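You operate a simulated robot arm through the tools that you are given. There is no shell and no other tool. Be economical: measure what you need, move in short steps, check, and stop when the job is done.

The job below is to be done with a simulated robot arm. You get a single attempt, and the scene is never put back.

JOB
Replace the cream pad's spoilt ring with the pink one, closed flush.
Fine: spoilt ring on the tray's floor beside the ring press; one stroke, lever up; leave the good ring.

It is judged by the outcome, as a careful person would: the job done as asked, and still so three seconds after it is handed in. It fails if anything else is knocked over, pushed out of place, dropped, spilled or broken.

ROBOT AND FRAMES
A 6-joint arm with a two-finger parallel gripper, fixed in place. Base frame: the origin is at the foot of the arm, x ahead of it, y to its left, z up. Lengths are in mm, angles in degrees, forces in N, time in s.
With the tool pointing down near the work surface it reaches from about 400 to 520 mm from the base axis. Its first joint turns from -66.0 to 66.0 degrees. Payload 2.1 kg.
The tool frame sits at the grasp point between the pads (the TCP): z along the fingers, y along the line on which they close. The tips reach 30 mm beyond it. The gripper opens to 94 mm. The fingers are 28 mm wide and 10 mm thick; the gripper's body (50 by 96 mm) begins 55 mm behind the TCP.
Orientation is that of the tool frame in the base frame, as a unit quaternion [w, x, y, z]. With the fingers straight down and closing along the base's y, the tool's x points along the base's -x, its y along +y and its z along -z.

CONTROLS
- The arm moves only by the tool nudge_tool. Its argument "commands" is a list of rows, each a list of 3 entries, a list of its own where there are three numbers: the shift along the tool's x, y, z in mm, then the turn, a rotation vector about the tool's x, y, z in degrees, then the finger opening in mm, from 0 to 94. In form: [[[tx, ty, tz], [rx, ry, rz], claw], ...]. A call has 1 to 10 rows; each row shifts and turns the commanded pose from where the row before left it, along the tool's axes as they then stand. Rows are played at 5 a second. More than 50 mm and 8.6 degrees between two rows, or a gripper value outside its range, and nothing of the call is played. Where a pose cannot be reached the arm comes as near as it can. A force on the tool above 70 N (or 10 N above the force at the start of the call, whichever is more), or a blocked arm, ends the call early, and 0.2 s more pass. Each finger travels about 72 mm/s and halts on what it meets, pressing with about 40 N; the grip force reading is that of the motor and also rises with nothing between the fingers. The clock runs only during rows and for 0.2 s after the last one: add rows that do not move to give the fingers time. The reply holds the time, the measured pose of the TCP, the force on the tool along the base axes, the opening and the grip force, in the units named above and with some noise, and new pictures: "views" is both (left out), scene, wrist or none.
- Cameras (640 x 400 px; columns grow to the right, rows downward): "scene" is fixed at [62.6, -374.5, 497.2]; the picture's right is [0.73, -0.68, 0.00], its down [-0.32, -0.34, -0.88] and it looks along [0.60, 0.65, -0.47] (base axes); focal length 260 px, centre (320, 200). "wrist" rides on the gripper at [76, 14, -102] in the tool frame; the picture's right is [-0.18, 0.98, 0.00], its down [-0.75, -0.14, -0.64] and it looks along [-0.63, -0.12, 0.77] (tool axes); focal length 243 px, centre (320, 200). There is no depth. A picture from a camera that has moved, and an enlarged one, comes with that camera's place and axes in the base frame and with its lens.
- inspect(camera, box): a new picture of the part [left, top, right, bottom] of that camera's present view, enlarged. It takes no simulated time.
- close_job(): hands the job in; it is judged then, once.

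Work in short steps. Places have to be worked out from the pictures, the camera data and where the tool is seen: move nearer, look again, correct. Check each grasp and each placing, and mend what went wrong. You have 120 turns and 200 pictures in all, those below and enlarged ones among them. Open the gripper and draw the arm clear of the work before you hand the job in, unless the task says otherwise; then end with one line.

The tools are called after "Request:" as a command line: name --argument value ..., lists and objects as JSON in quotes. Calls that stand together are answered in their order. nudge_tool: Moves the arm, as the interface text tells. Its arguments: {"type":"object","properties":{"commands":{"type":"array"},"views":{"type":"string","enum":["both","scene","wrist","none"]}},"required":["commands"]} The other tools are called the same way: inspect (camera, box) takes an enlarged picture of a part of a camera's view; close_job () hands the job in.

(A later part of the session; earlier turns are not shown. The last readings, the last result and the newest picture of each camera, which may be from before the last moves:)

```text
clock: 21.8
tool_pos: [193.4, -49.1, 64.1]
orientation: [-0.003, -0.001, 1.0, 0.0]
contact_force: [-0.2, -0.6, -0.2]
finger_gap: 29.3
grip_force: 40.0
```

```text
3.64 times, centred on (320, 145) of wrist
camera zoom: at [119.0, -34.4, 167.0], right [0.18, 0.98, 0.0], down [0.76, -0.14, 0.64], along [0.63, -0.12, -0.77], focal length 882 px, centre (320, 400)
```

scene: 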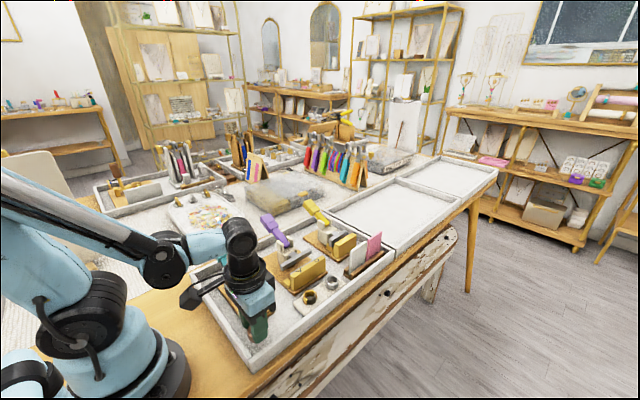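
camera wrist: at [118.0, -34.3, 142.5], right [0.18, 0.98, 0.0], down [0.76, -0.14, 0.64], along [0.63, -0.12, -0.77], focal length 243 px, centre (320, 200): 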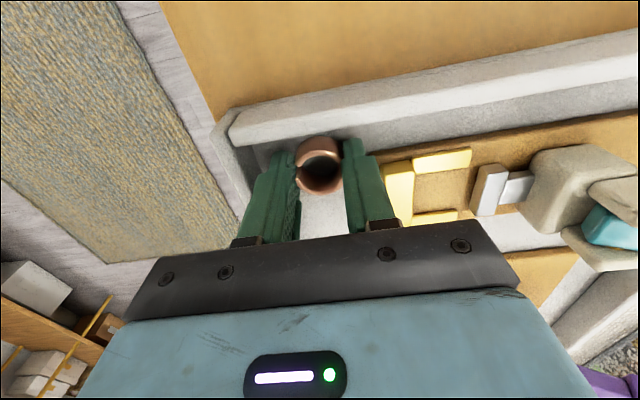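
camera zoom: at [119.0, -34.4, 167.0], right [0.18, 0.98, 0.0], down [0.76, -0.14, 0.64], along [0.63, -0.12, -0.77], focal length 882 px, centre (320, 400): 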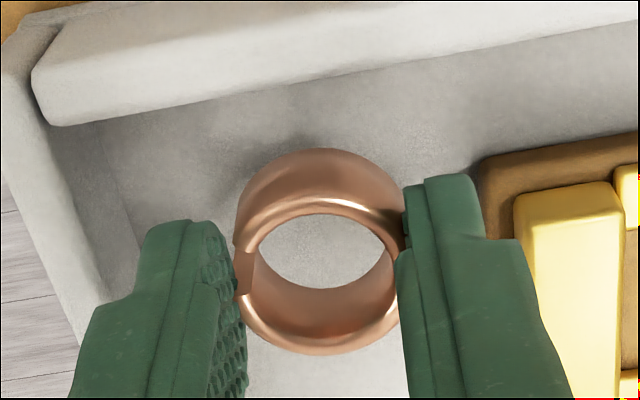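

Held with the shallower grip. Raising further, then rotating −90° about the tool axis so the gap faces +x (sideways in the press).

Request:
nudge_tool --commands '[[[0, 0, -6], [0, 0, 0], 20], [[0, 0, -8], [0, 0, 0], 20], [[0, 0, -8], [0, 0, 0], 20], [[0, 0, -8], [0, 0, -4], 20], [[0, 0, -6], [0, 0, -8], 20], [[0, 0, 0], [0, 0, -8.2], 20], [[0, 0, 0], [0, 0, -8.2], 20], [[0, 0, 0], [0, 0, -8.2], 20], [[0, 0, 0], [0, 0, -8.2], 20]]' --views "scene"

Request:
nudge_tool --commands '[[[0, 0, 0], [0, 0, -8.2], 20], [[0, 0, 0], [0, 0, -8.2], 20], [[0, 0, 0], [0, 0, -8.2], 20], [[0, 0, 0], [0, 0, -8.2], 20], [[0, 0, 0], [0, 0, -8.2], 20], [[0, 0, 0], [0, 0, -4.2], 20], [[0, 0, 0], [0, 0, 0], 20]]'

```text
clock: 23.8
tool_pos: [193.2, -51.2, 99.4]
orientation: [-0.003, -0.382, 0.924, 0.001]
contact_force: [0.1, 1.0, -0.1]
finger_gap: 29.1
grip_force: 39.9
```

scene: 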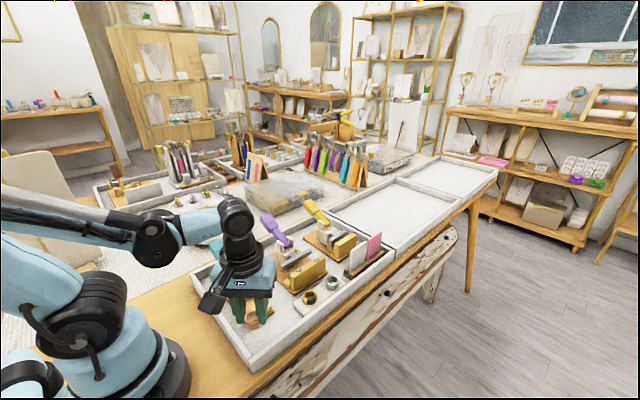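

```text
clock: 25.4
tool_pos: [192.1, -50.5, 100.0]
orientation: [0.002, 0.708, -0.706, -0.002]
contact_force: [-0.7, 0.0, -0.4]
finger_gap: 29.0
grip_force: 40.5
camera wrist: at [179.7, -124.9, 202.4], right [-0.98, 0.18, 0.0], down [0.14, 0.75, 0.64], along [0.11, 0.63, -0.77], focal length 243 px, centre (320, 200)
```

scene: 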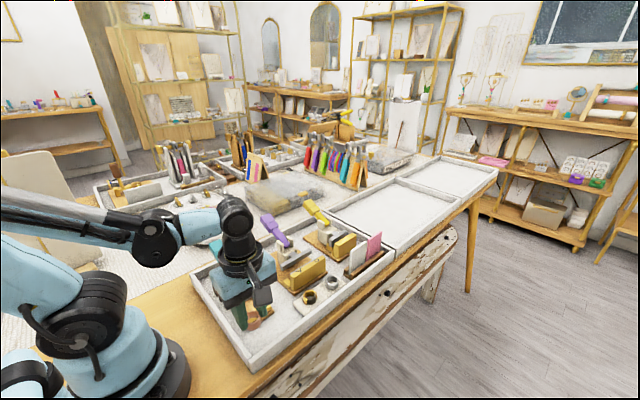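
wrist: 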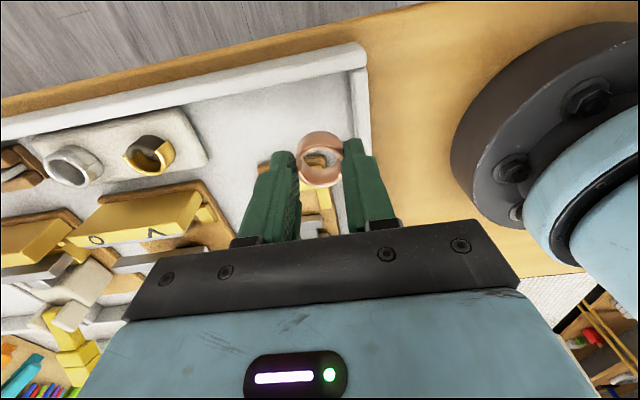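

Rotation done; ring held with its gap facing +x. Moving over the nest (≈225, 24), still high, to align visually.

Request:
nudge_tool --commands '[[[-12, -6, 0], [0, 0, 0], 20], [[-12, -6, 0], [0, 0, 0], 20], [[-12, -6, 0], [0, 0, 0], 20], [[-12, -5, 0], [0, 0, 0], 20], [[-12, -5, 0], [0, 0, 0], 20], [[-10, -5, 0], [0, 0, 0], 20], [[0, 0, 0], [0, 0, 0], 20]]'

Request:
inspect --camera "wrist" --box '[220, 60, 420, 200]'

Request:
inspect --camera "scene" --box '[210, 250, 310, 340]'

```text
clock: 27.0
tool_pos: [226.7, 19.7, 100.2]
orientation: [0.002, 0.707, -0.707, -0.001]
contact_force: [-0.3, -0.7, 0.2]
finger_gap: 29.2
grip_force: 39.9
camera wrist: at [213.7, -55.0, 202.6], right [-0.98, 0.18, 0.0], down [0.14, 0.75, 0.64], along [0.12, 0.63, -0.77], focal length 243 px, centre (320, 200)
```

scene: 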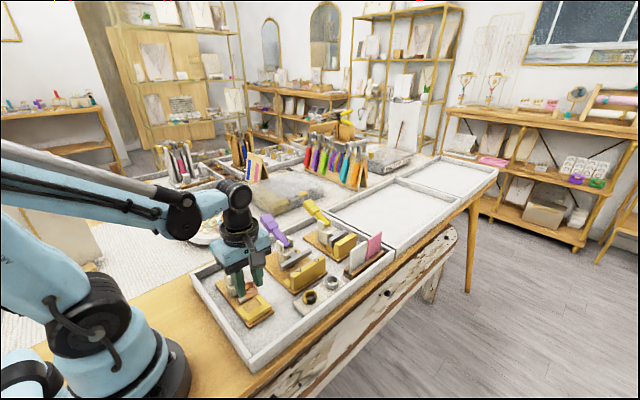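
wrist: 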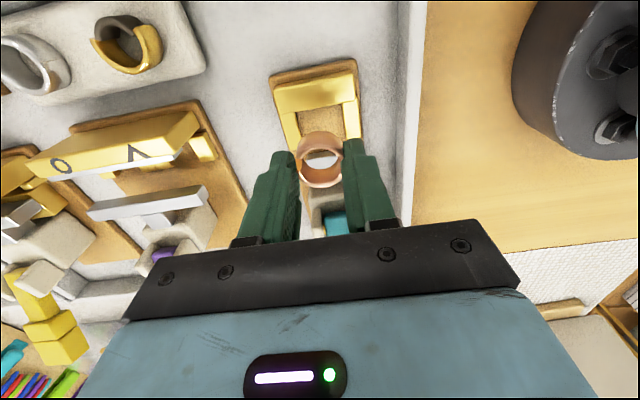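

```text
2.86 times, centred on (320, 130) of wrist
camera zoom: at [213.7, -55.0, 202.6], right [-0.98, 0.18, 0.0], down [0.14, 0.75, 0.64], along [0.12, 0.63, -0.77], focal length 693 px, centre (320, 400)
```

zoom: 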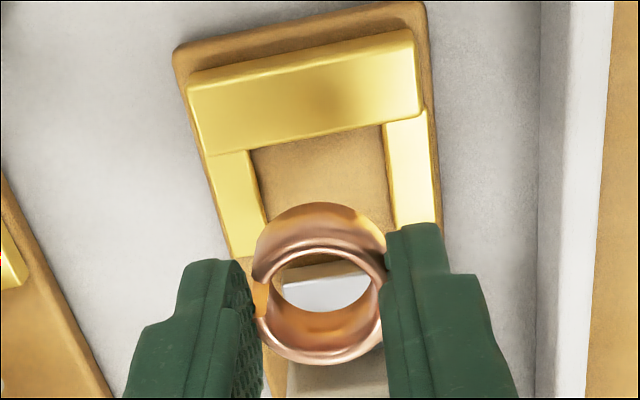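

```text
4.44 times, centred on (260, 295) of scene
camera zoom: at [62.6, -374.5, 497.2], right [0.73, -0.68, 0.0], down [-0.32, -0.34, -0.88], along [0.6, 0.65, -0.47], focal length 1157 px, centre (587, -222)
```

zoom: 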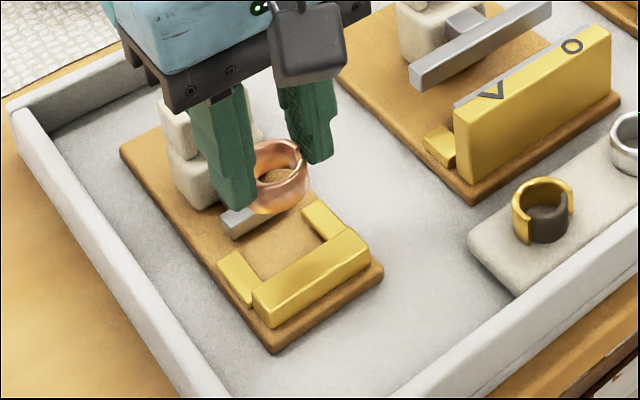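

Nest refined: centre x≈227, backstop inner face y≈5 (top z≈24), walls 35.6 mm apart. Ring is aligned in x; nudging +2 in y and descending to just above/at the walls.

Request:
nudge_tool --commands '[[[-2, 0, 10], [0, 0, 0], 20], [[0, 0, 10], [0, 0, 0], 20], [[0, 0, 10], [0, 0, 0], 20], [[0, 0, 6], [0, 0, 0], 20], [[0, 0, 0], [0, 0, 0], 20]]' --views "wrist"

Request:
inspect --camera "wrist" --box '[230, 80, 410, 200]'

Request:
inspect --camera "scene" --box '[210, 260, 290, 330]'

```text
clock: 28.2
tool_pos: [226.8, 21.9, 62.7]
orientation: [-0.002, -0.707, 0.707, 0.002]
contact_force: [0.8, 0.5, -0.7]
finger_gap: 29.3
grip_force: 40.2
camera wrist: at [213.2, -52.6, 166.2], right [-0.98, 0.18, 0.0], down [0.14, 0.75, 0.64], along [0.12, 0.63, -0.77], focal length 243 px, centre (320, 200)
```

wrist: 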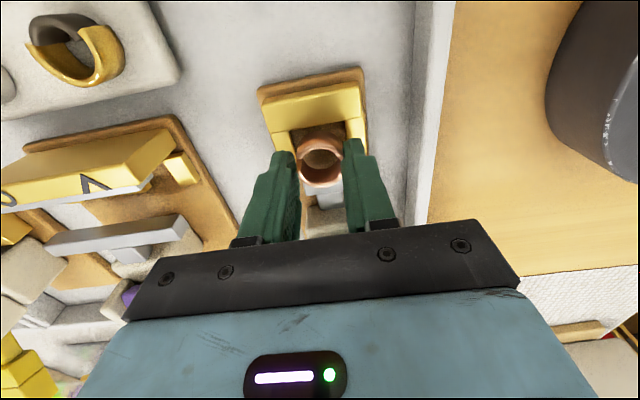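

```text
3.33 times, centred on (320, 140) of wrist
camera zoom: at [213.2, -52.6, 166.2], right [-0.98, 0.18, 0.0], down [0.14, 0.75, 0.64], along [0.12, 0.63, -0.77], focal length 809 px, centre (320, 400)
```

zoom: 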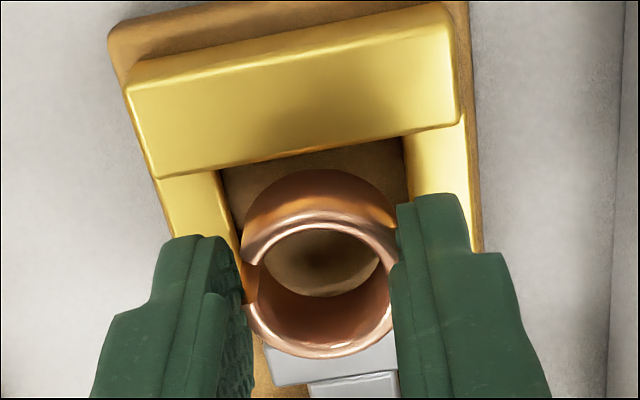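

```text
5.71 times, centred on (250, 295) of scene
camera zoom: at [62.6, -374.5, 497.2], right [0.73, -0.68, 0.0], down [-0.32, -0.34, -0.88], along [0.6, 0.65, -0.47], focal length 1487 px, centre (720, -343)
```

zoom: 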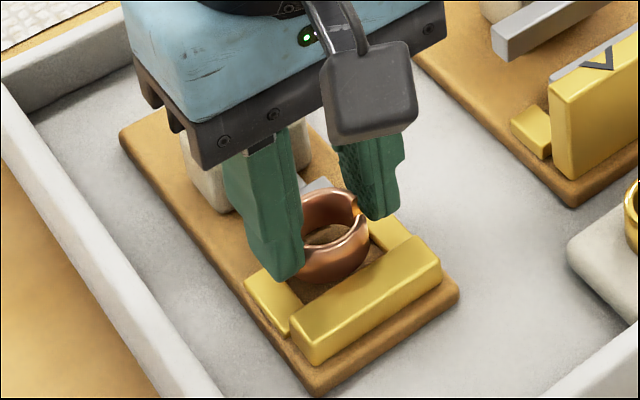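

Ring is centred above the nest. Lowering in 2 mm steps and watching the force.

Request:
nudge_tool --commands '[[[0, 0, 2], [0, 0, 0], 20], [[0, 0, 2], [0, 0, 0], 20], [[0, 0, 2], [0, 0, 0], 20], [[0, 0, 2], [0, 0, 0], 20], [[0, 0, 0], [0, 0, 0], 20]]' --views "none"

Request:
inspect --camera "wrist" --box '[230, 80, 410, 200]'

Request:
inspect --camera "scene" --box '[225, 275, 285, 325]'

```text
clock: 29.4
tool_pos: [225.8, 23.0, 57.1]
orientation: [-0.002, -0.706, 0.708, 0.002]
contact_force: [-7.9, -1.1, 30.1]
finger_gap: 29.0
grip_force: 40.0
```

```text
3.33 times, centred on (320, 140) of wrist
camera zoom: at [213.3, -53.0, 158.8], right [-0.98, 0.18, 0.01], down [0.15, 0.75, 0.64], along [0.11, 0.63, -0.77], focal length 809 px, centre (320, 400)
```

zoom: 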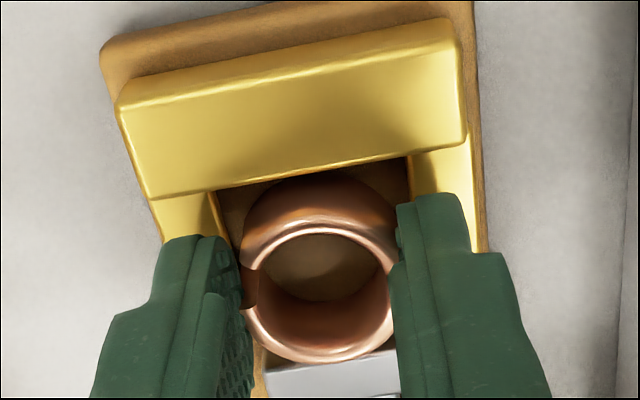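

```text
8.00 times, centred on (255, 300) of scene
camera zoom: at [62.5, -374.5, 497.2], right [0.73, -0.68, 0.0], down [-0.32, -0.34, -0.88], along [0.6, 0.65, -0.47], focal length 2082 px, centre (840, -600)
```

zoom: 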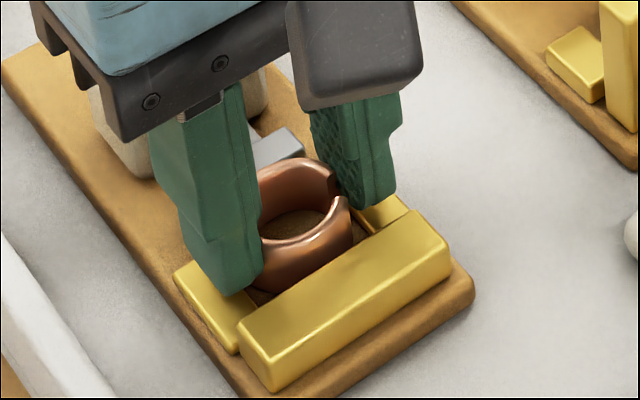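

Contact at tip z≈27: tips on the walls or ring on the plate. Raising 1.5 mm to unload, then opening slowly to let the ring settle between the walls.

Request:
nudge_tool --commands '[[[0, 0, -2], [0, 0, 0], 20], [[0, 0, 0], [0, 0, 0], 32], [[0, 0, 0], [0, 0, 0], 38], [[0, 0, 0], [0, 0, 0], 42], [[0, 0, 0], [0, 0, 0], 42]]' --views "none"

Request:
inspect --camera "wrist" --box '[230, 80, 410, 200]'

Request:
inspect --camera "scene" --box '[225, 275, 285, 325]'

```text
clock: 30.6
tool_pos: [226.1, 22.0, 58.1]
orientation: [0.002, 0.708, -0.707, -0.002]
contact_force: [-0.1, 0.2, 0.6]
finger_gap: 41.9
grip_force: 0.0
```

```text
3.33 times, centred on (320, 140) of wrist
camera zoom: at [213.0, -52.9, 160.5], right [-0.98, 0.18, 0.0], down [0.14, 0.75, 0.64], along [0.12, 0.63, -0.77], focal length 809 px, centre (320, 400)
```

zoom: 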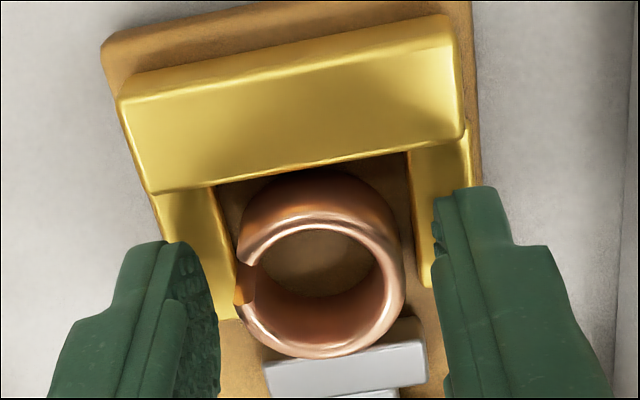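

```text
8.00 times, centred on (255, 300) of scene
camera zoom: at [62.6, -374.5, 497.2], right [0.73, -0.68, 0.0], down [-0.32, -0.34, -0.88], along [0.6, 0.65, -0.47], focal length 2082 px, centre (840, -600)
```

zoom: 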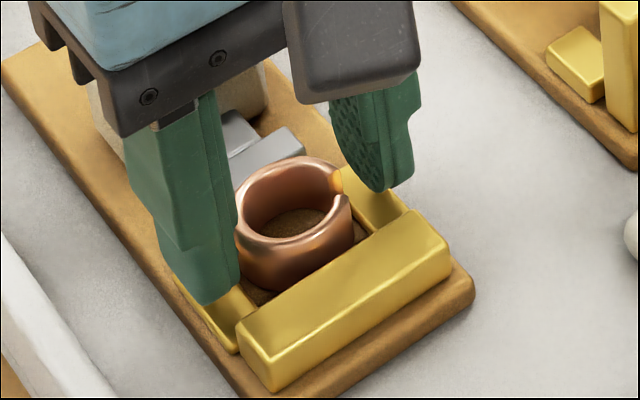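

Ring is seated upright in the nest with its gap facing +x. Raising and moving toward the lever (tip ≈ (226,180,98)) to look at it.

Request:
nudge_tool --commands '[[[0, 0, -15], [0, 0, 0], 44], [[0, 0, -35], [0, 0, 0], 50], [[0, 0, -40], [0, 0, 0], 60], [[-30, 0, -15], [0, 0, 0], 60], [[-40, 0, 0], [0, 0, 0], 60], [[-30, 0, 0], [0, 0, 0], 60], [[0, 0, 0], [0, 0, 0], 60]]'

Request:
inspect --camera "wrist" --box '[200, 0, 440, 200]'

Request:
inspect --camera "scene" --box '[190, 220, 290, 340]'

```text
clock: 32.2
tool_pos: [227.4, 122.1, 161.4]
orientation: [0.002, 0.707, -0.707, -0.002]
contact_force: [-0.6, 0.3, 0.5]
finger_gap: 60.0
grip_force: 0.0
camera wrist: at [213.9, 46.9, 264.7], right [-0.98, 0.18, 0.0], down [0.14, 0.75, 0.64], along [0.12, 0.63, -0.77], focal length 243 px, centre (320, 200)
```

scene: 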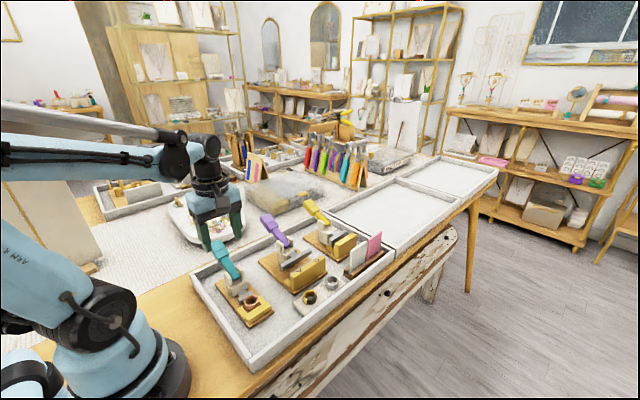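
wrist: 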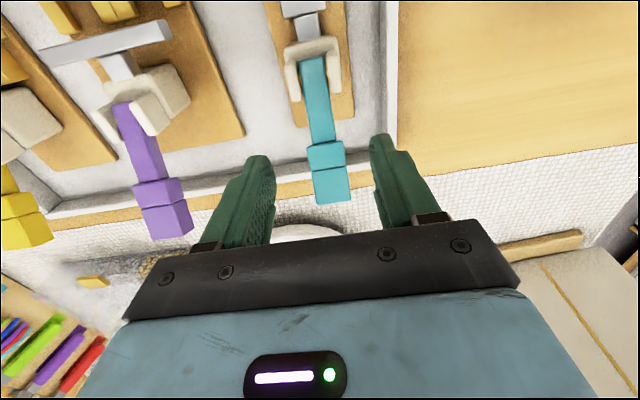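

```text
2.00 times, centred on (320, 100) of wrist
camera zoom: at [213.9, 46.9, 264.7], right [-0.98, 0.18, 0.0], down [0.14, 0.75, 0.64], along [0.12, 0.63, -0.77], focal length 485 px, centre (320, 400)
```

zoom: 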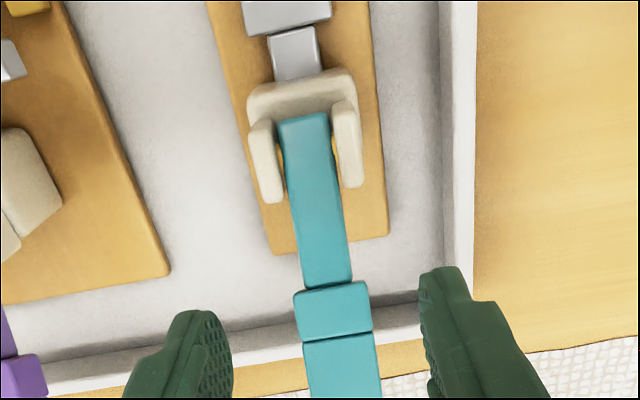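

```text
3.33 times, centred on (240, 280) of scene
camera zoom: at [62.6, -374.5, 497.2], right [0.73, -0.68, 0.0], down [-0.32, -0.34, -0.88], along [0.6, 0.65, -0.47], focal length 868 px, centre (587, -67)
```

zoom: 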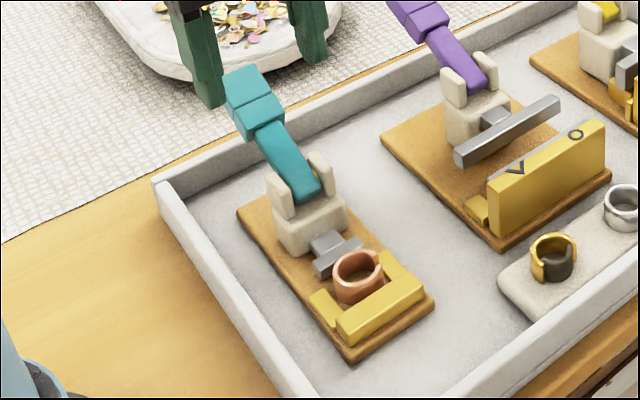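

Lever end top is about (226,172,113), pivot near y≈90. I'll close the fingers, move over the handle, and press down in steps.

Request:
nudge_tool --commands '[[[0, 0, 0], [0, 0, 0], 30], [[-15, 0, 0], [0, 0, 0], 0], [[-15, 0, 0], [0, 0, 0], 0], [[-11, 0, 0], [0, 0, 0], 0], [[0, 0, 0], [0, 0, 0], 0]]'

Request:
inspect --camera "scene" --box '[180, 190, 280, 320]'

```text
clock: 33.4
tool_pos: [227.0, 164.5, 162.3]
orientation: [-0.002, -0.707, 0.707, 0.002]
contact_force: [0.0, 0.4, -0.9]
finger_gap: 0.2
grip_force: 32.9
camera wrist: at [213.8, 88.6, 264.8], right [-0.98, 0.18, 0.0], down [0.14, 0.75, 0.64], along [0.12, 0.63, -0.77], focal length 243 px, centre (320, 200)
```

scene: 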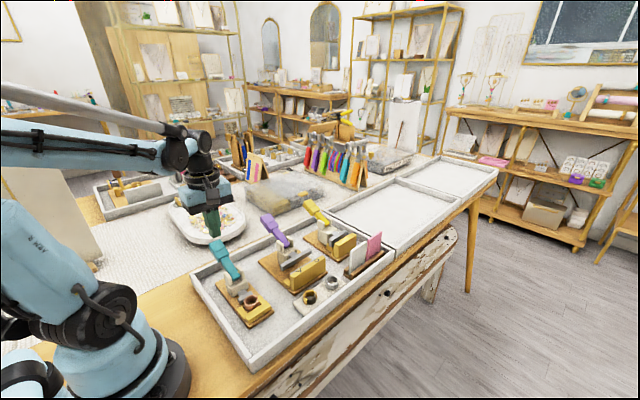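
wrist: 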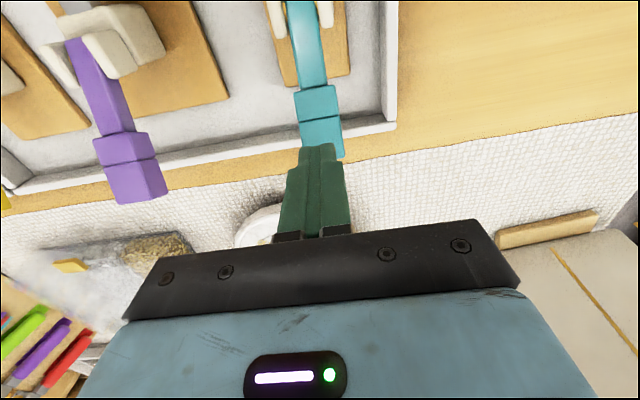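

```text
3.08 times, centred on (230, 255) of scene
camera zoom: at [62.6, -374.5, 497.2], right [0.73, -0.68, 0.0], down [-0.32, -0.34, -0.88], along [0.6, 0.65, -0.47], focal length 801 px, centre (597, 31)
```

zoom: 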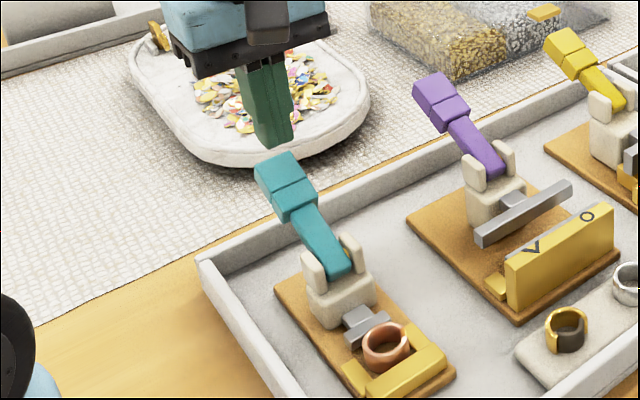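

Handle end confirmed at (226,173,113). Pressing down in small steps.

Request:
nudge_tool --commands '[[[0, 0, 12], [0, 0, 0], 0], [[0, 0, 5], [0, 0, 0], 0], [[0, 0, 5], [0, 0, 0], 0], [[0, 0, 5], [0, 0, 0], 0], [[0, 0, 5], [0, 0, 0], 0], [[0, 0, 5], [0, 0, 0], 0], [[0, 0, 0], [0, 0, 0], 0]]' --views "scene"

Request:
inspect --camera "scene" --box '[180, 190, 280, 320]'

```text
clock: 35.0
tool_pos: [225.3, 162.6, 125.3]
orientation: [0.002, 0.707, -0.707, -0.002]
contact_force: [-0.6, -0.5, 0.8]
finger_gap: 0.3
grip_force: 32.9
```

scene: 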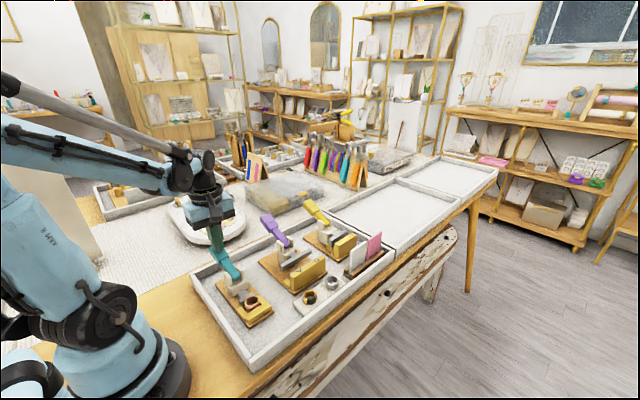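

```text
3.08 times, centred on (230, 255) of scene
camera zoom: at [62.6, -374.5, 497.2], right [0.73, -0.68, 0.0], down [-0.32, -0.34, -0.88], along [0.6, 0.65, -0.47], focal length 801 px, centre (597, 31)
```

zoom: 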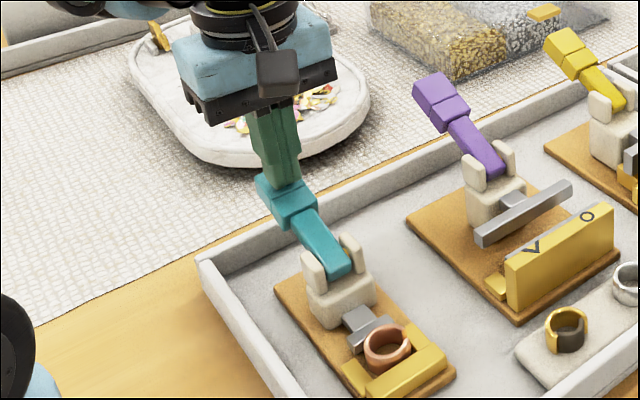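

The lever is moving down with little force. Continuing.

Request:
nudge_tool --commands '[[[0, 0, 5], [0, 0, 0], 0], [[0, 0, 5], [0, 0, 0], 0], [[0, 0, 5], [0, 0, 0], 0], [[0, 0, 0], [0, 0, 0], 0]]' --views "none"

Request:
inspect --camera "scene" --box '[190, 230, 280, 330]'

```text
clock: 36.0
tool_pos: [226.4, 164.6, 111.0]
orientation: [0.0, 0.708, -0.707, -0.002]
contact_force: [-0.2, 6.5, 27.0]
finger_gap: 0.1
grip_force: 32.9
```

```text
4.00 times, centred on (235, 280) of scene
camera zoom: at [62.5, -374.5, 497.1], right [0.73, -0.68, 0.0], down [-0.32, -0.34, -0.88], along [0.6, 0.65, -0.47], focal length 1041 px, centre (660, -120)
```

zoom: 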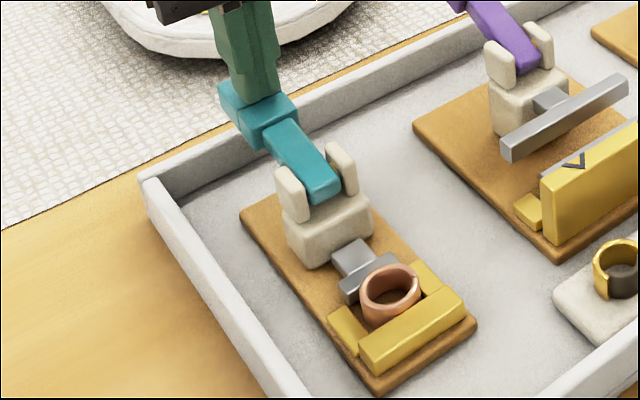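

Now 27 N: the ram has met the ring. Continuing slowly with the same stroke.

Request:
nudge_tool --commands '[[[0, 0, 3], [0, 0, 0], 0], [[0, 0, 3], [0, 0, 0], 0], [[0, 0, 3], [0, 0, 0], 0], [[0, 0, 0], [0, 0, 0], 0]]' --views "none"

Request:
inspect --camera "scene" --box '[200, 240, 280, 330]'

```text
clock: 36.8
tool_pos: [225.5, 164.3, 107.4]
orientation: [0.001, 0.708, -0.707, -0.005]
contact_force: [-7.0, -8.8, 67.1]
finger_gap: 0.1
grip_force: 32.9
stopped in row 3: the force on the tool passed its limit (the readings are from after the stop); the commanded pose is now the measured one
```

```text
4.44 times, centred on (240, 285) of scene
camera zoom: at [62.4, -374.6, 497.1], right [0.73, -0.68, 0.0], down [-0.32, -0.34, -0.88], along [0.6, 0.65, -0.47], focal length 1157 px, centre (676, -178)
```

zoom: 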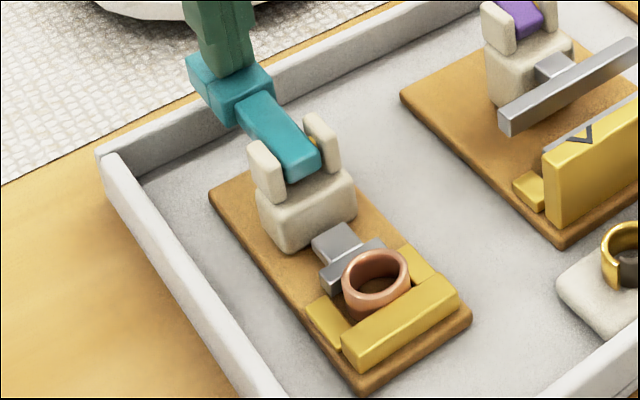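

Force reached 67 N and the call stopped. Enlarging the ring to see whether its gap has closed.

Request:
inspect --camera "scene" --box '[265, 287, 305, 317]'

Request:
inspect --camera "wrist" --box '[220, 0, 420, 160]'

```text
13.33 times, centred on (285, 302) of scene
camera zoom: at [62.4, -374.6, 497.1], right [0.73, -0.68, 0.0], down [-0.32, -0.34, -0.88], along [0.6, 0.65, -0.47], focal length 3470 px, centre (787, -1160)
```

zoom: 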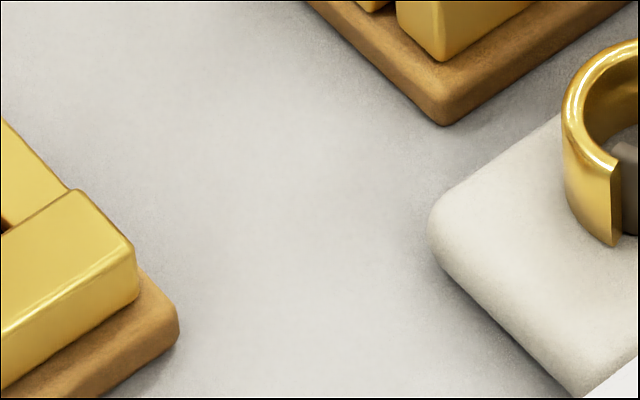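

```text
2.50 times, centred on (320, 80) of wrist
camera zoom: at [214.2, 89.3, 207.9], right [-0.98, 0.18, 0.01], down [0.15, 0.75, 0.64], along [0.11, 0.63, -0.76], focal length 606 px, centre (320, 500)
```

zoom: 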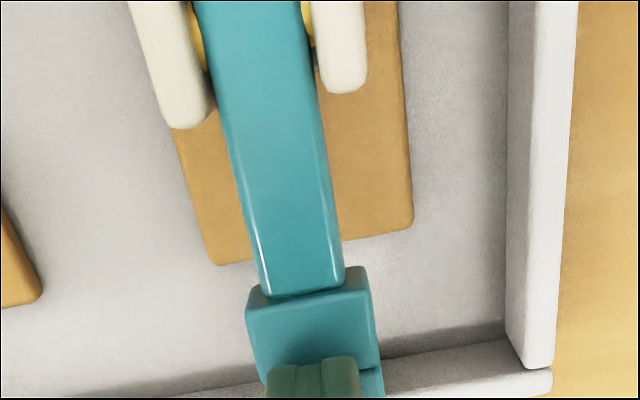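

Request:
inspect --camera "scene" --box '[233, 285, 273, 315]'

```text
13.33 times, centred on (253, 300) of scene
camera zoom: at [62.4, -374.6, 497.1], right [0.73, -0.68, 0.0], down [-0.32, -0.34, -0.88], along [0.6, 0.65, -0.47], focal length 3470 px, centre (1213, -1133)
```

zoom: 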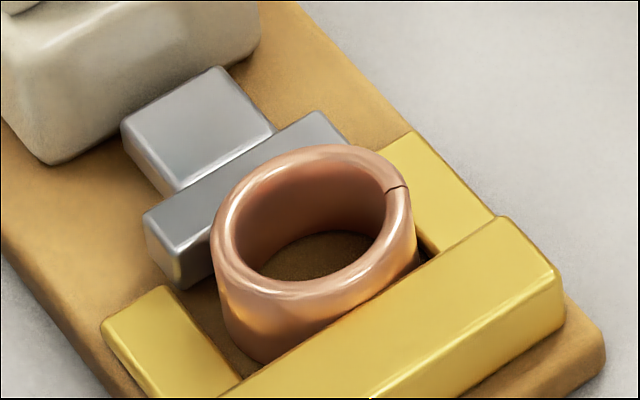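

The gap has closed to a fine seam. Zooming in to judge whether it's fully shut.

Request:
inspect --camera "scene" --box '[254, 293, 264, 301]'

Request:
inspect --camera "scene" --box '[322, 274, 342, 289]'

```text
16.00 times, centred on (259, 297) of scene
camera zoom: at [62.4, -374.6, 497.1], right [0.73, -0.68, 0.0], down [-0.32, -0.34, -0.88], along [0.6, 0.65, -0.47], focal length 4164 px, centre (1296, -1352)
```

zoom: 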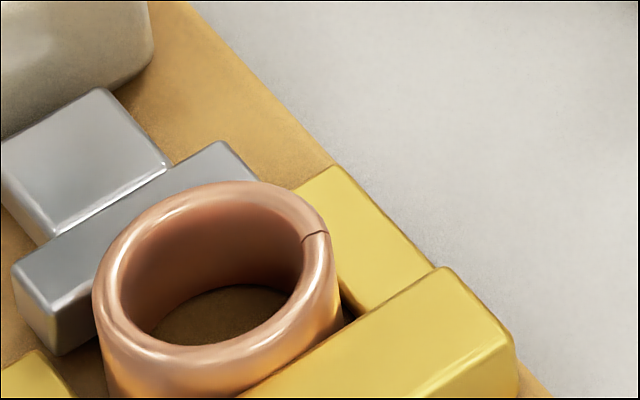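

```text
16.00 times, centred on (332, 282) of scene
camera zoom: at [62.4, -374.6, 497.1], right [0.73, -0.68, 0.0], down [-0.32, -0.34, -0.88], along [0.6, 0.65, -0.47], focal length 4164 px, centre (128, -1104)
```

zoom: 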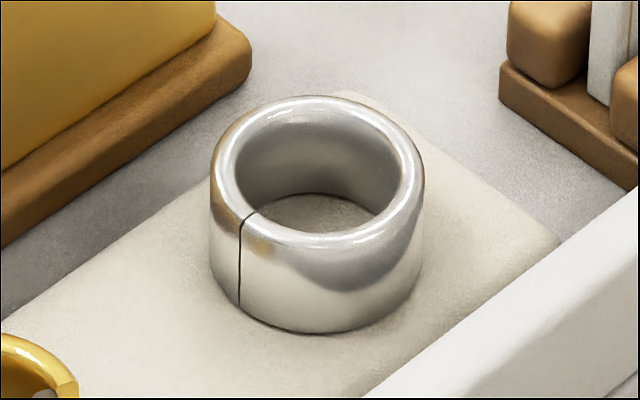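

The seam looks the same as the good silver ring's, and the force rise marks the stop. Now raising to see if the lever comes back by itself.

Request:
nudge_tool --commands '[[[0, 0, 0], [0, 0, 0], 0], [[0, 0, -5], [0, 0, 0], 0], [[0, 0, -10], [0, 0, 0], 0], [[0, 0, -15], [0, 0, 0], 0], [[0, 0, -20], [0, 0, 0], 0], [[0, 0, 0], [0, 0, 0], 0]]'

Request:
inspect --camera "scene" --box '[190, 220, 290, 330]'

Request:
inspect --camera "scene" --box '[233, 285, 273, 315]'

```text
clock: 38.2
tool_pos: [227.0, 164.9, 155.4]
orientation: [-0.001, -0.707, 0.707, 0.004]
contact_force: [0.1, -0.4, 0.8]
finger_gap: 0.0
grip_force: 33.3
camera wrist: at [213.7, 89.3, 256.9], right [-0.98, 0.18, 0.01], down [0.15, 0.75, 0.65], along [0.11, 0.64, -0.76], focal length 243 px, centre (320, 200)
```

scene: 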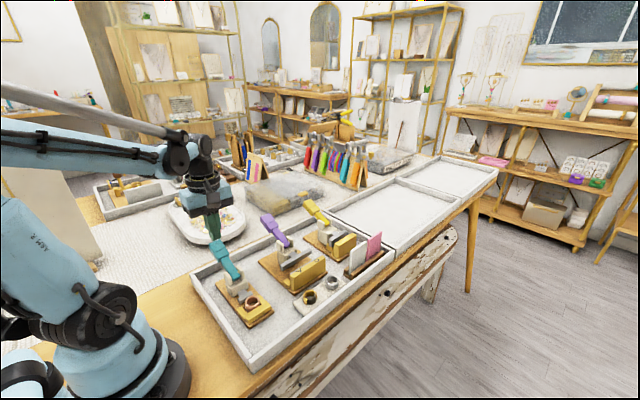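
wrist: 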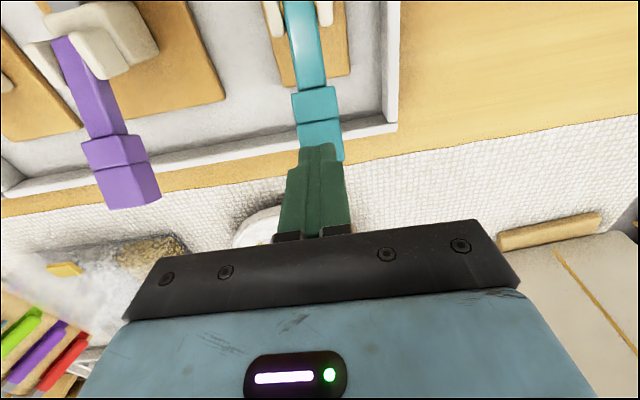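

```text
3.64 times, centred on (240, 275) of scene
camera zoom: at [62.6, -374.5, 497.2], right [0.73, -0.68, 0.0], down [-0.32, -0.34, -0.88], along [0.6, 0.65, -0.47], focal length 946 px, centre (611, -73)
```

zoom: 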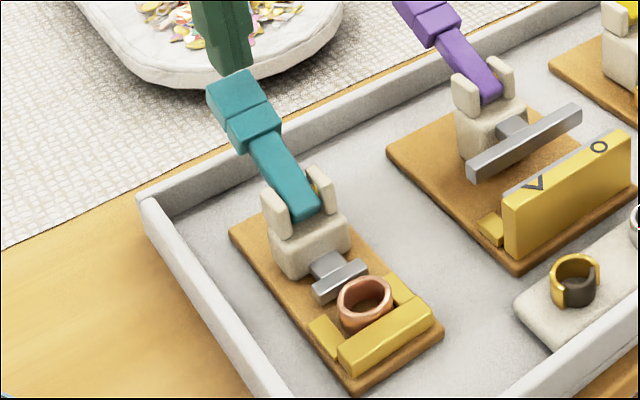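

```text
13.33 times, centred on (253, 300) of scene
camera zoom: at [62.6, -374.5, 497.2], right [0.73, -0.68, 0.0], down [-0.32, -0.34, -0.88], along [0.6, 0.65, -0.47], focal length 3470 px, centre (1213, -1133)
```

zoom: 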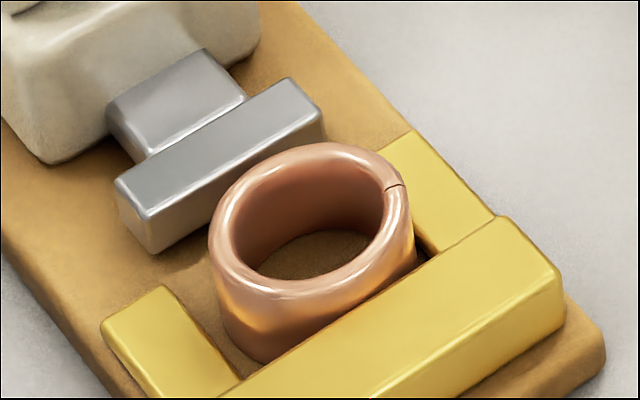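

Lever sprang back up, and the ring stays closed. Next the spoilt gold ring on the pad (≈ (327,−53)); moving over it high, fingers open.

Request:
nudge_tool --commands '[[[40, -10, -10], [0, 0, 0], 60], [[45, -22, 0], [0, 0, 0], 60], [[45, -22, 0], [0, 0, 0], 60], [[45, -22, 0], [0, 0, 0], 60], [[43, -24, 0], [0, 0, 0], 60], [[0, 0, 15], [0, 0, 0], 60], [[0, 0, 15], [0, 0, 0], 60], [[0, 0, 0], [0, 0, 0], 60]]'

Request:
inspect --camera "wrist" --box '[220, 40, 420, 180]'

```text
clock: 40.0
tool_pos: [326.3, -53.8, 132.1]
orientation: [0.001, 0.707, -0.707, -0.005]
contact_force: [-0.3, 0.5, -1.0]
finger_gap: 59.8
grip_force: 0.1
camera wrist: at [314.2, -129.0, 234.0], right [-0.98, 0.18, 0.01], down [0.15, 0.75, 0.65], along [0.11, 0.64, -0.76], focal length 243 px, centre (320, 200)
```

scene: 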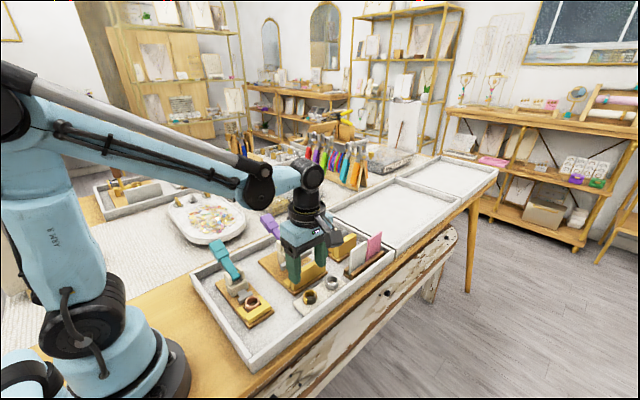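
wrist: 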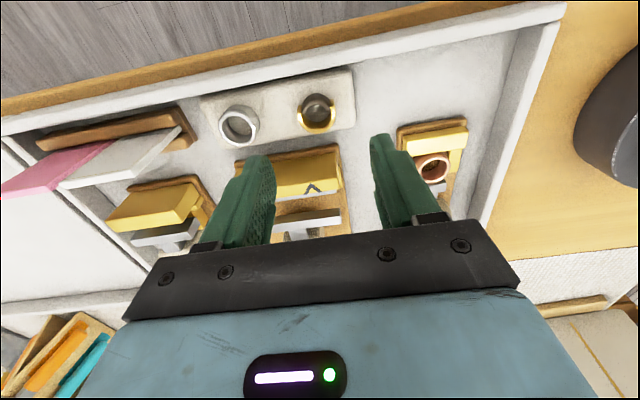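

```text
2.86 times, centred on (320, 110) of wrist
camera zoom: at [314.2, -129.0, 234.0], right [-0.98, 0.18, 0.01], down [0.15, 0.75, 0.65], along [0.11, 0.64, -0.76], focal length 693 px, centre (320, 457)
```

zoom: 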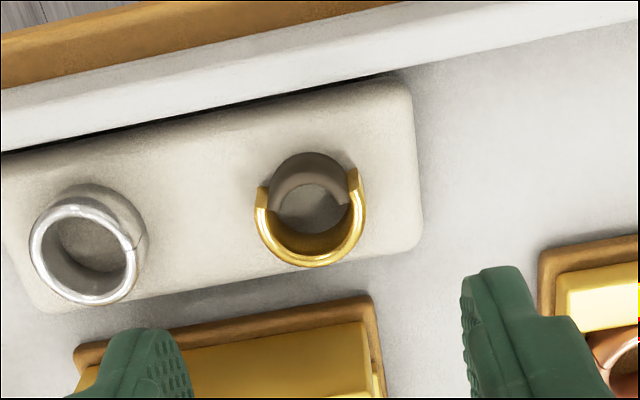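

Gold ring's circle centre ≈ (328.5,−54), with metal on the +y half and ends at ±x. Descending closer with gap 46.

Request:
nudge_tool --commands '[[[-1, -2, 15], [0, 0, 0], 46], [[0, 0, 20], [0, 0, 0], 46], [[0, 0, 12], [0, 0, 0], 46], [[0, 0, 8], [0, 0, 0], 46], [[0, 0, 0], [0, 0, 0], 46]]' --views "wrist"

Request:
inspect --camera "wrist" --box '[230, 80, 410, 200]'

Request:
inspect --camera "scene" --box '[280, 260, 350, 310]'

```text
clock: 41.2
tool_pos: [327.1, -51.3, 77.2]
orientation: [0.001, 0.707, -0.707, -0.005]
contact_force: [-0.4, 0.4, -0.6]
finger_gap: 46.2
grip_force: 0.1
camera wrist: at [315.4, -127.1, 179.5], right [-0.98, 0.18, 0.01], down [0.15, 0.75, 0.65], along [0.11, 0.64, -0.76], focal length 243 px, centre (320, 200)
```

wrist: 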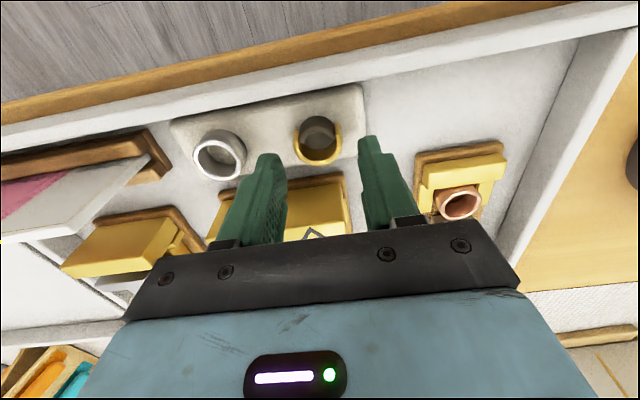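

```text
3.33 times, centred on (320, 140) of wrist
camera zoom: at [315.4, -127.1, 179.5], right [-0.98, 0.18, 0.01], down [0.15, 0.75, 0.65], along [0.11, 0.64, -0.76], focal length 809 px, centre (320, 400)
```

zoom: 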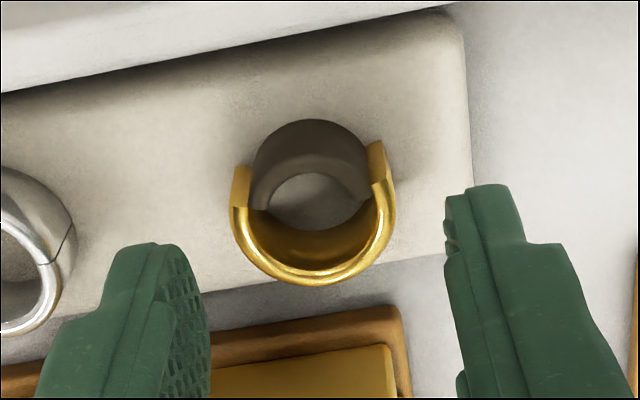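

```text
8.00 times, centred on (315, 285) of scene
camera zoom: at [62.6, -374.5, 497.2], right [0.73, -0.68, 0.0], down [-0.32, -0.34, -0.88], along [0.6, 0.65, -0.47], focal length 2082 px, centre (360, -480)
```

zoom: 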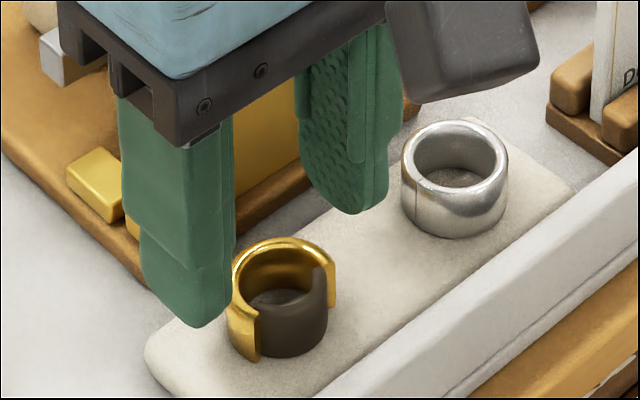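

Ring centre ≈ (328,−56). Adjusting slightly and lowering around the gold ring, in gentle steps.

Request:
nudge_tool --commands '[[[2, -1, 8], [0, 0, 0], 44], [[1, 0, 6], [0, 0, 0], 44], [[0, 0, 5], [0, 0, 0], 44], [[0, 0, 3], [0, 0, 0], 44], [[0, 0, 2], [0, 0, 0], 44], [[0, 0, 0], [0, 0, 0], 44]]' --views "none"

Request:
inspect --camera "wrist" --box '[230, 80, 410, 200]'

Request:
inspect --camera "scene" --box '[280, 260, 350, 310]'

```text
clock: 42.6
tool_pos: [328.3, -54.5, 52.4]
orientation: [-0.001, -0.707, 0.707, 0.005]
contact_force: [0.0, -0.4, 0.4]
finger_gap: 44.1
grip_force: 0.1
```

```text
3.33 times, centred on (320, 140) of wrist
camera zoom: at [316.2, -129.9, 155.4], right [-0.98, 0.18, 0.01], down [0.15, 0.75, 0.65], along [0.11, 0.64, -0.76], focal length 809 px, centre (320, 400)
```

zoom: 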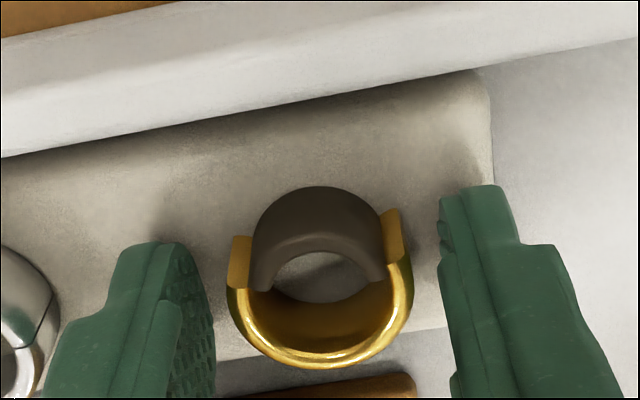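

```text
8.00 times, centred on (315, 285) of scene
camera zoom: at [62.6, -374.5, 497.2], right [0.73, -0.68, 0.0], down [-0.32, -0.34, -0.88], along [0.6, 0.65, -0.47], focal length 2082 px, centre (360, -480)
```

zoom: 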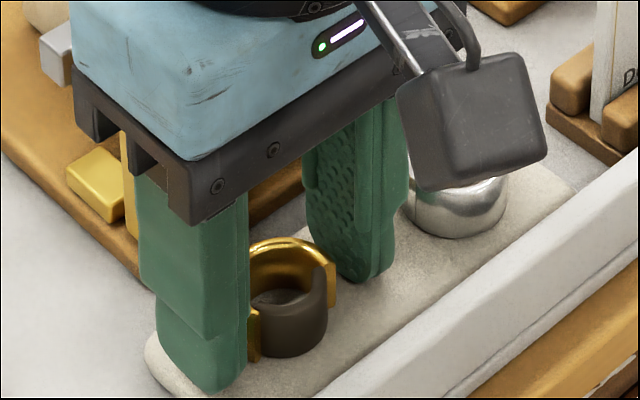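

No contact, good overlap. Closing on the gold ring.

Request:
nudge_tool --commands '[[[0, 0, 0], [0, 0, 0], 36], [[0, 0, 0], [0, 0, 0], 32], [[0, 0, 0], [0, 0, 0], 28], [[0, 0, 0], [0, 0, 0], 20], [[0, 0, 0], [0, 0, 0], 20], [[0, 0, 0], [0, 0, 0], 20]]' --views "none"

Request:
inspect --camera "wrist" --box '[230, 80, 410, 200]'

```text
clock: 44.0
tool_pos: [329.2, -54.3, 51.6]
orientation: [0.0, 0.707, -0.707, -0.004]
contact_force: [-1.3, -0.2, 2.9]
finger_gap: 29.7
grip_force: 40.2
```

```text
3.33 times, centred on (320, 140) of wrist
camera zoom: at [316.2, -129.9, 155.4], right [-0.98, 0.18, 0.01], down [0.15, 0.75, 0.65], along [0.11, 0.64, -0.76], focal length 809 px, centre (320, 400)
```

zoom: 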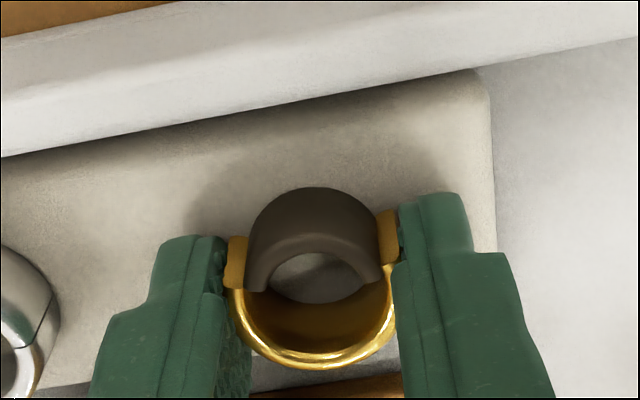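

Gripped at 29.7 mm. Lifting slowly.

Request:
nudge_tool --commands '[[[0, 0, -1], [0, 0, 0], 20], [[0, 0, -2], [0, 0, 0], 20], [[0, 0, -3], [0, 0, 0], 20], [[0, 0, -4], [0, 0, 0], 20], [[0, 0, -6], [0, 0, 0], 20], [[0, 0, -8], [0, 0, 0], 20], [[0, 0, -8], [0, 0, 0], 20], [[0, 0, 0], [0, 0, 0], 20]]' --views "wrist"

Request:
inspect --camera "scene" --box '[280, 250, 350, 310]'

Request:
inspect --camera "wrist" --box '[230, 60, 410, 200]'

```text
clock: 45.8
tool_pos: [328.6, -55.1, 84.9]
orientation: [0.0, 0.707, -0.707, -0.004]
contact_force: [0.1, 0.3, -0.3]
finger_gap: 30.1
grip_force: 39.8
camera wrist: at [316.5, -130.1, 187.2], right [-0.98, 0.18, 0.01], down [0.15, 0.75, 0.65], along [0.11, 0.64, -0.76], focal length 243 px, centre (320, 200)
```

wrist: 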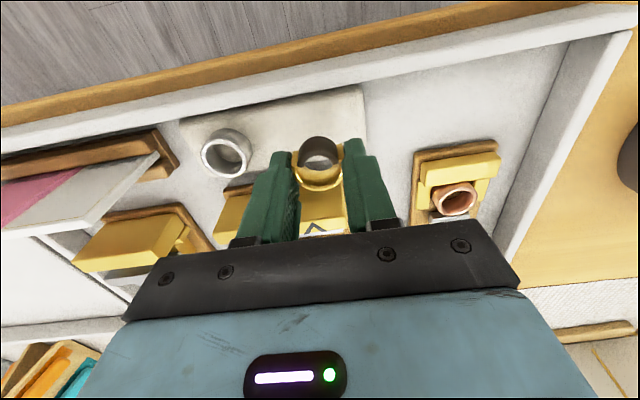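

```text
6.67 times, centred on (315, 280) of scene
camera zoom: at [62.6, -374.5, 497.2], right [0.73, -0.68, 0.0], down [-0.32, -0.34, -0.88], along [0.6, 0.65, -0.47], focal length 1735 px, centre (353, -333)
```

zoom: 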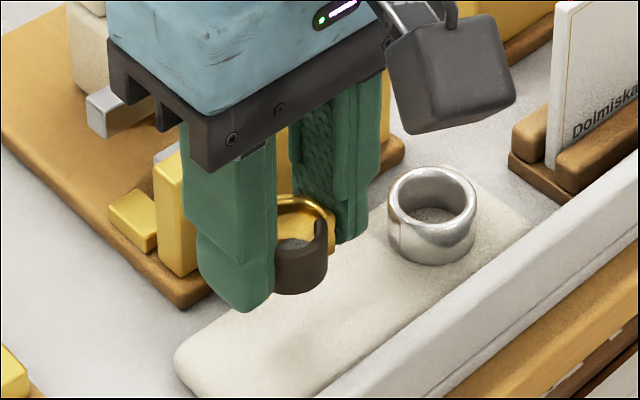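

```text
2.86 times, centred on (320, 130) of wrist
camera zoom: at [316.5, -130.1, 187.2], right [-0.98, 0.18, 0.01], down [0.15, 0.75, 0.65], along [0.11, 0.64, -0.76], focal length 693 px, centre (320, 400)
```

zoom: 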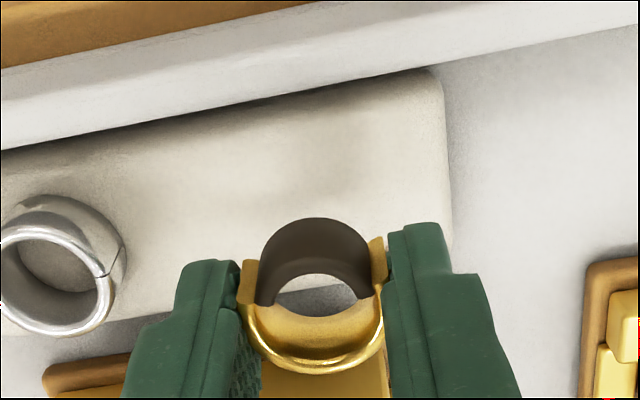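

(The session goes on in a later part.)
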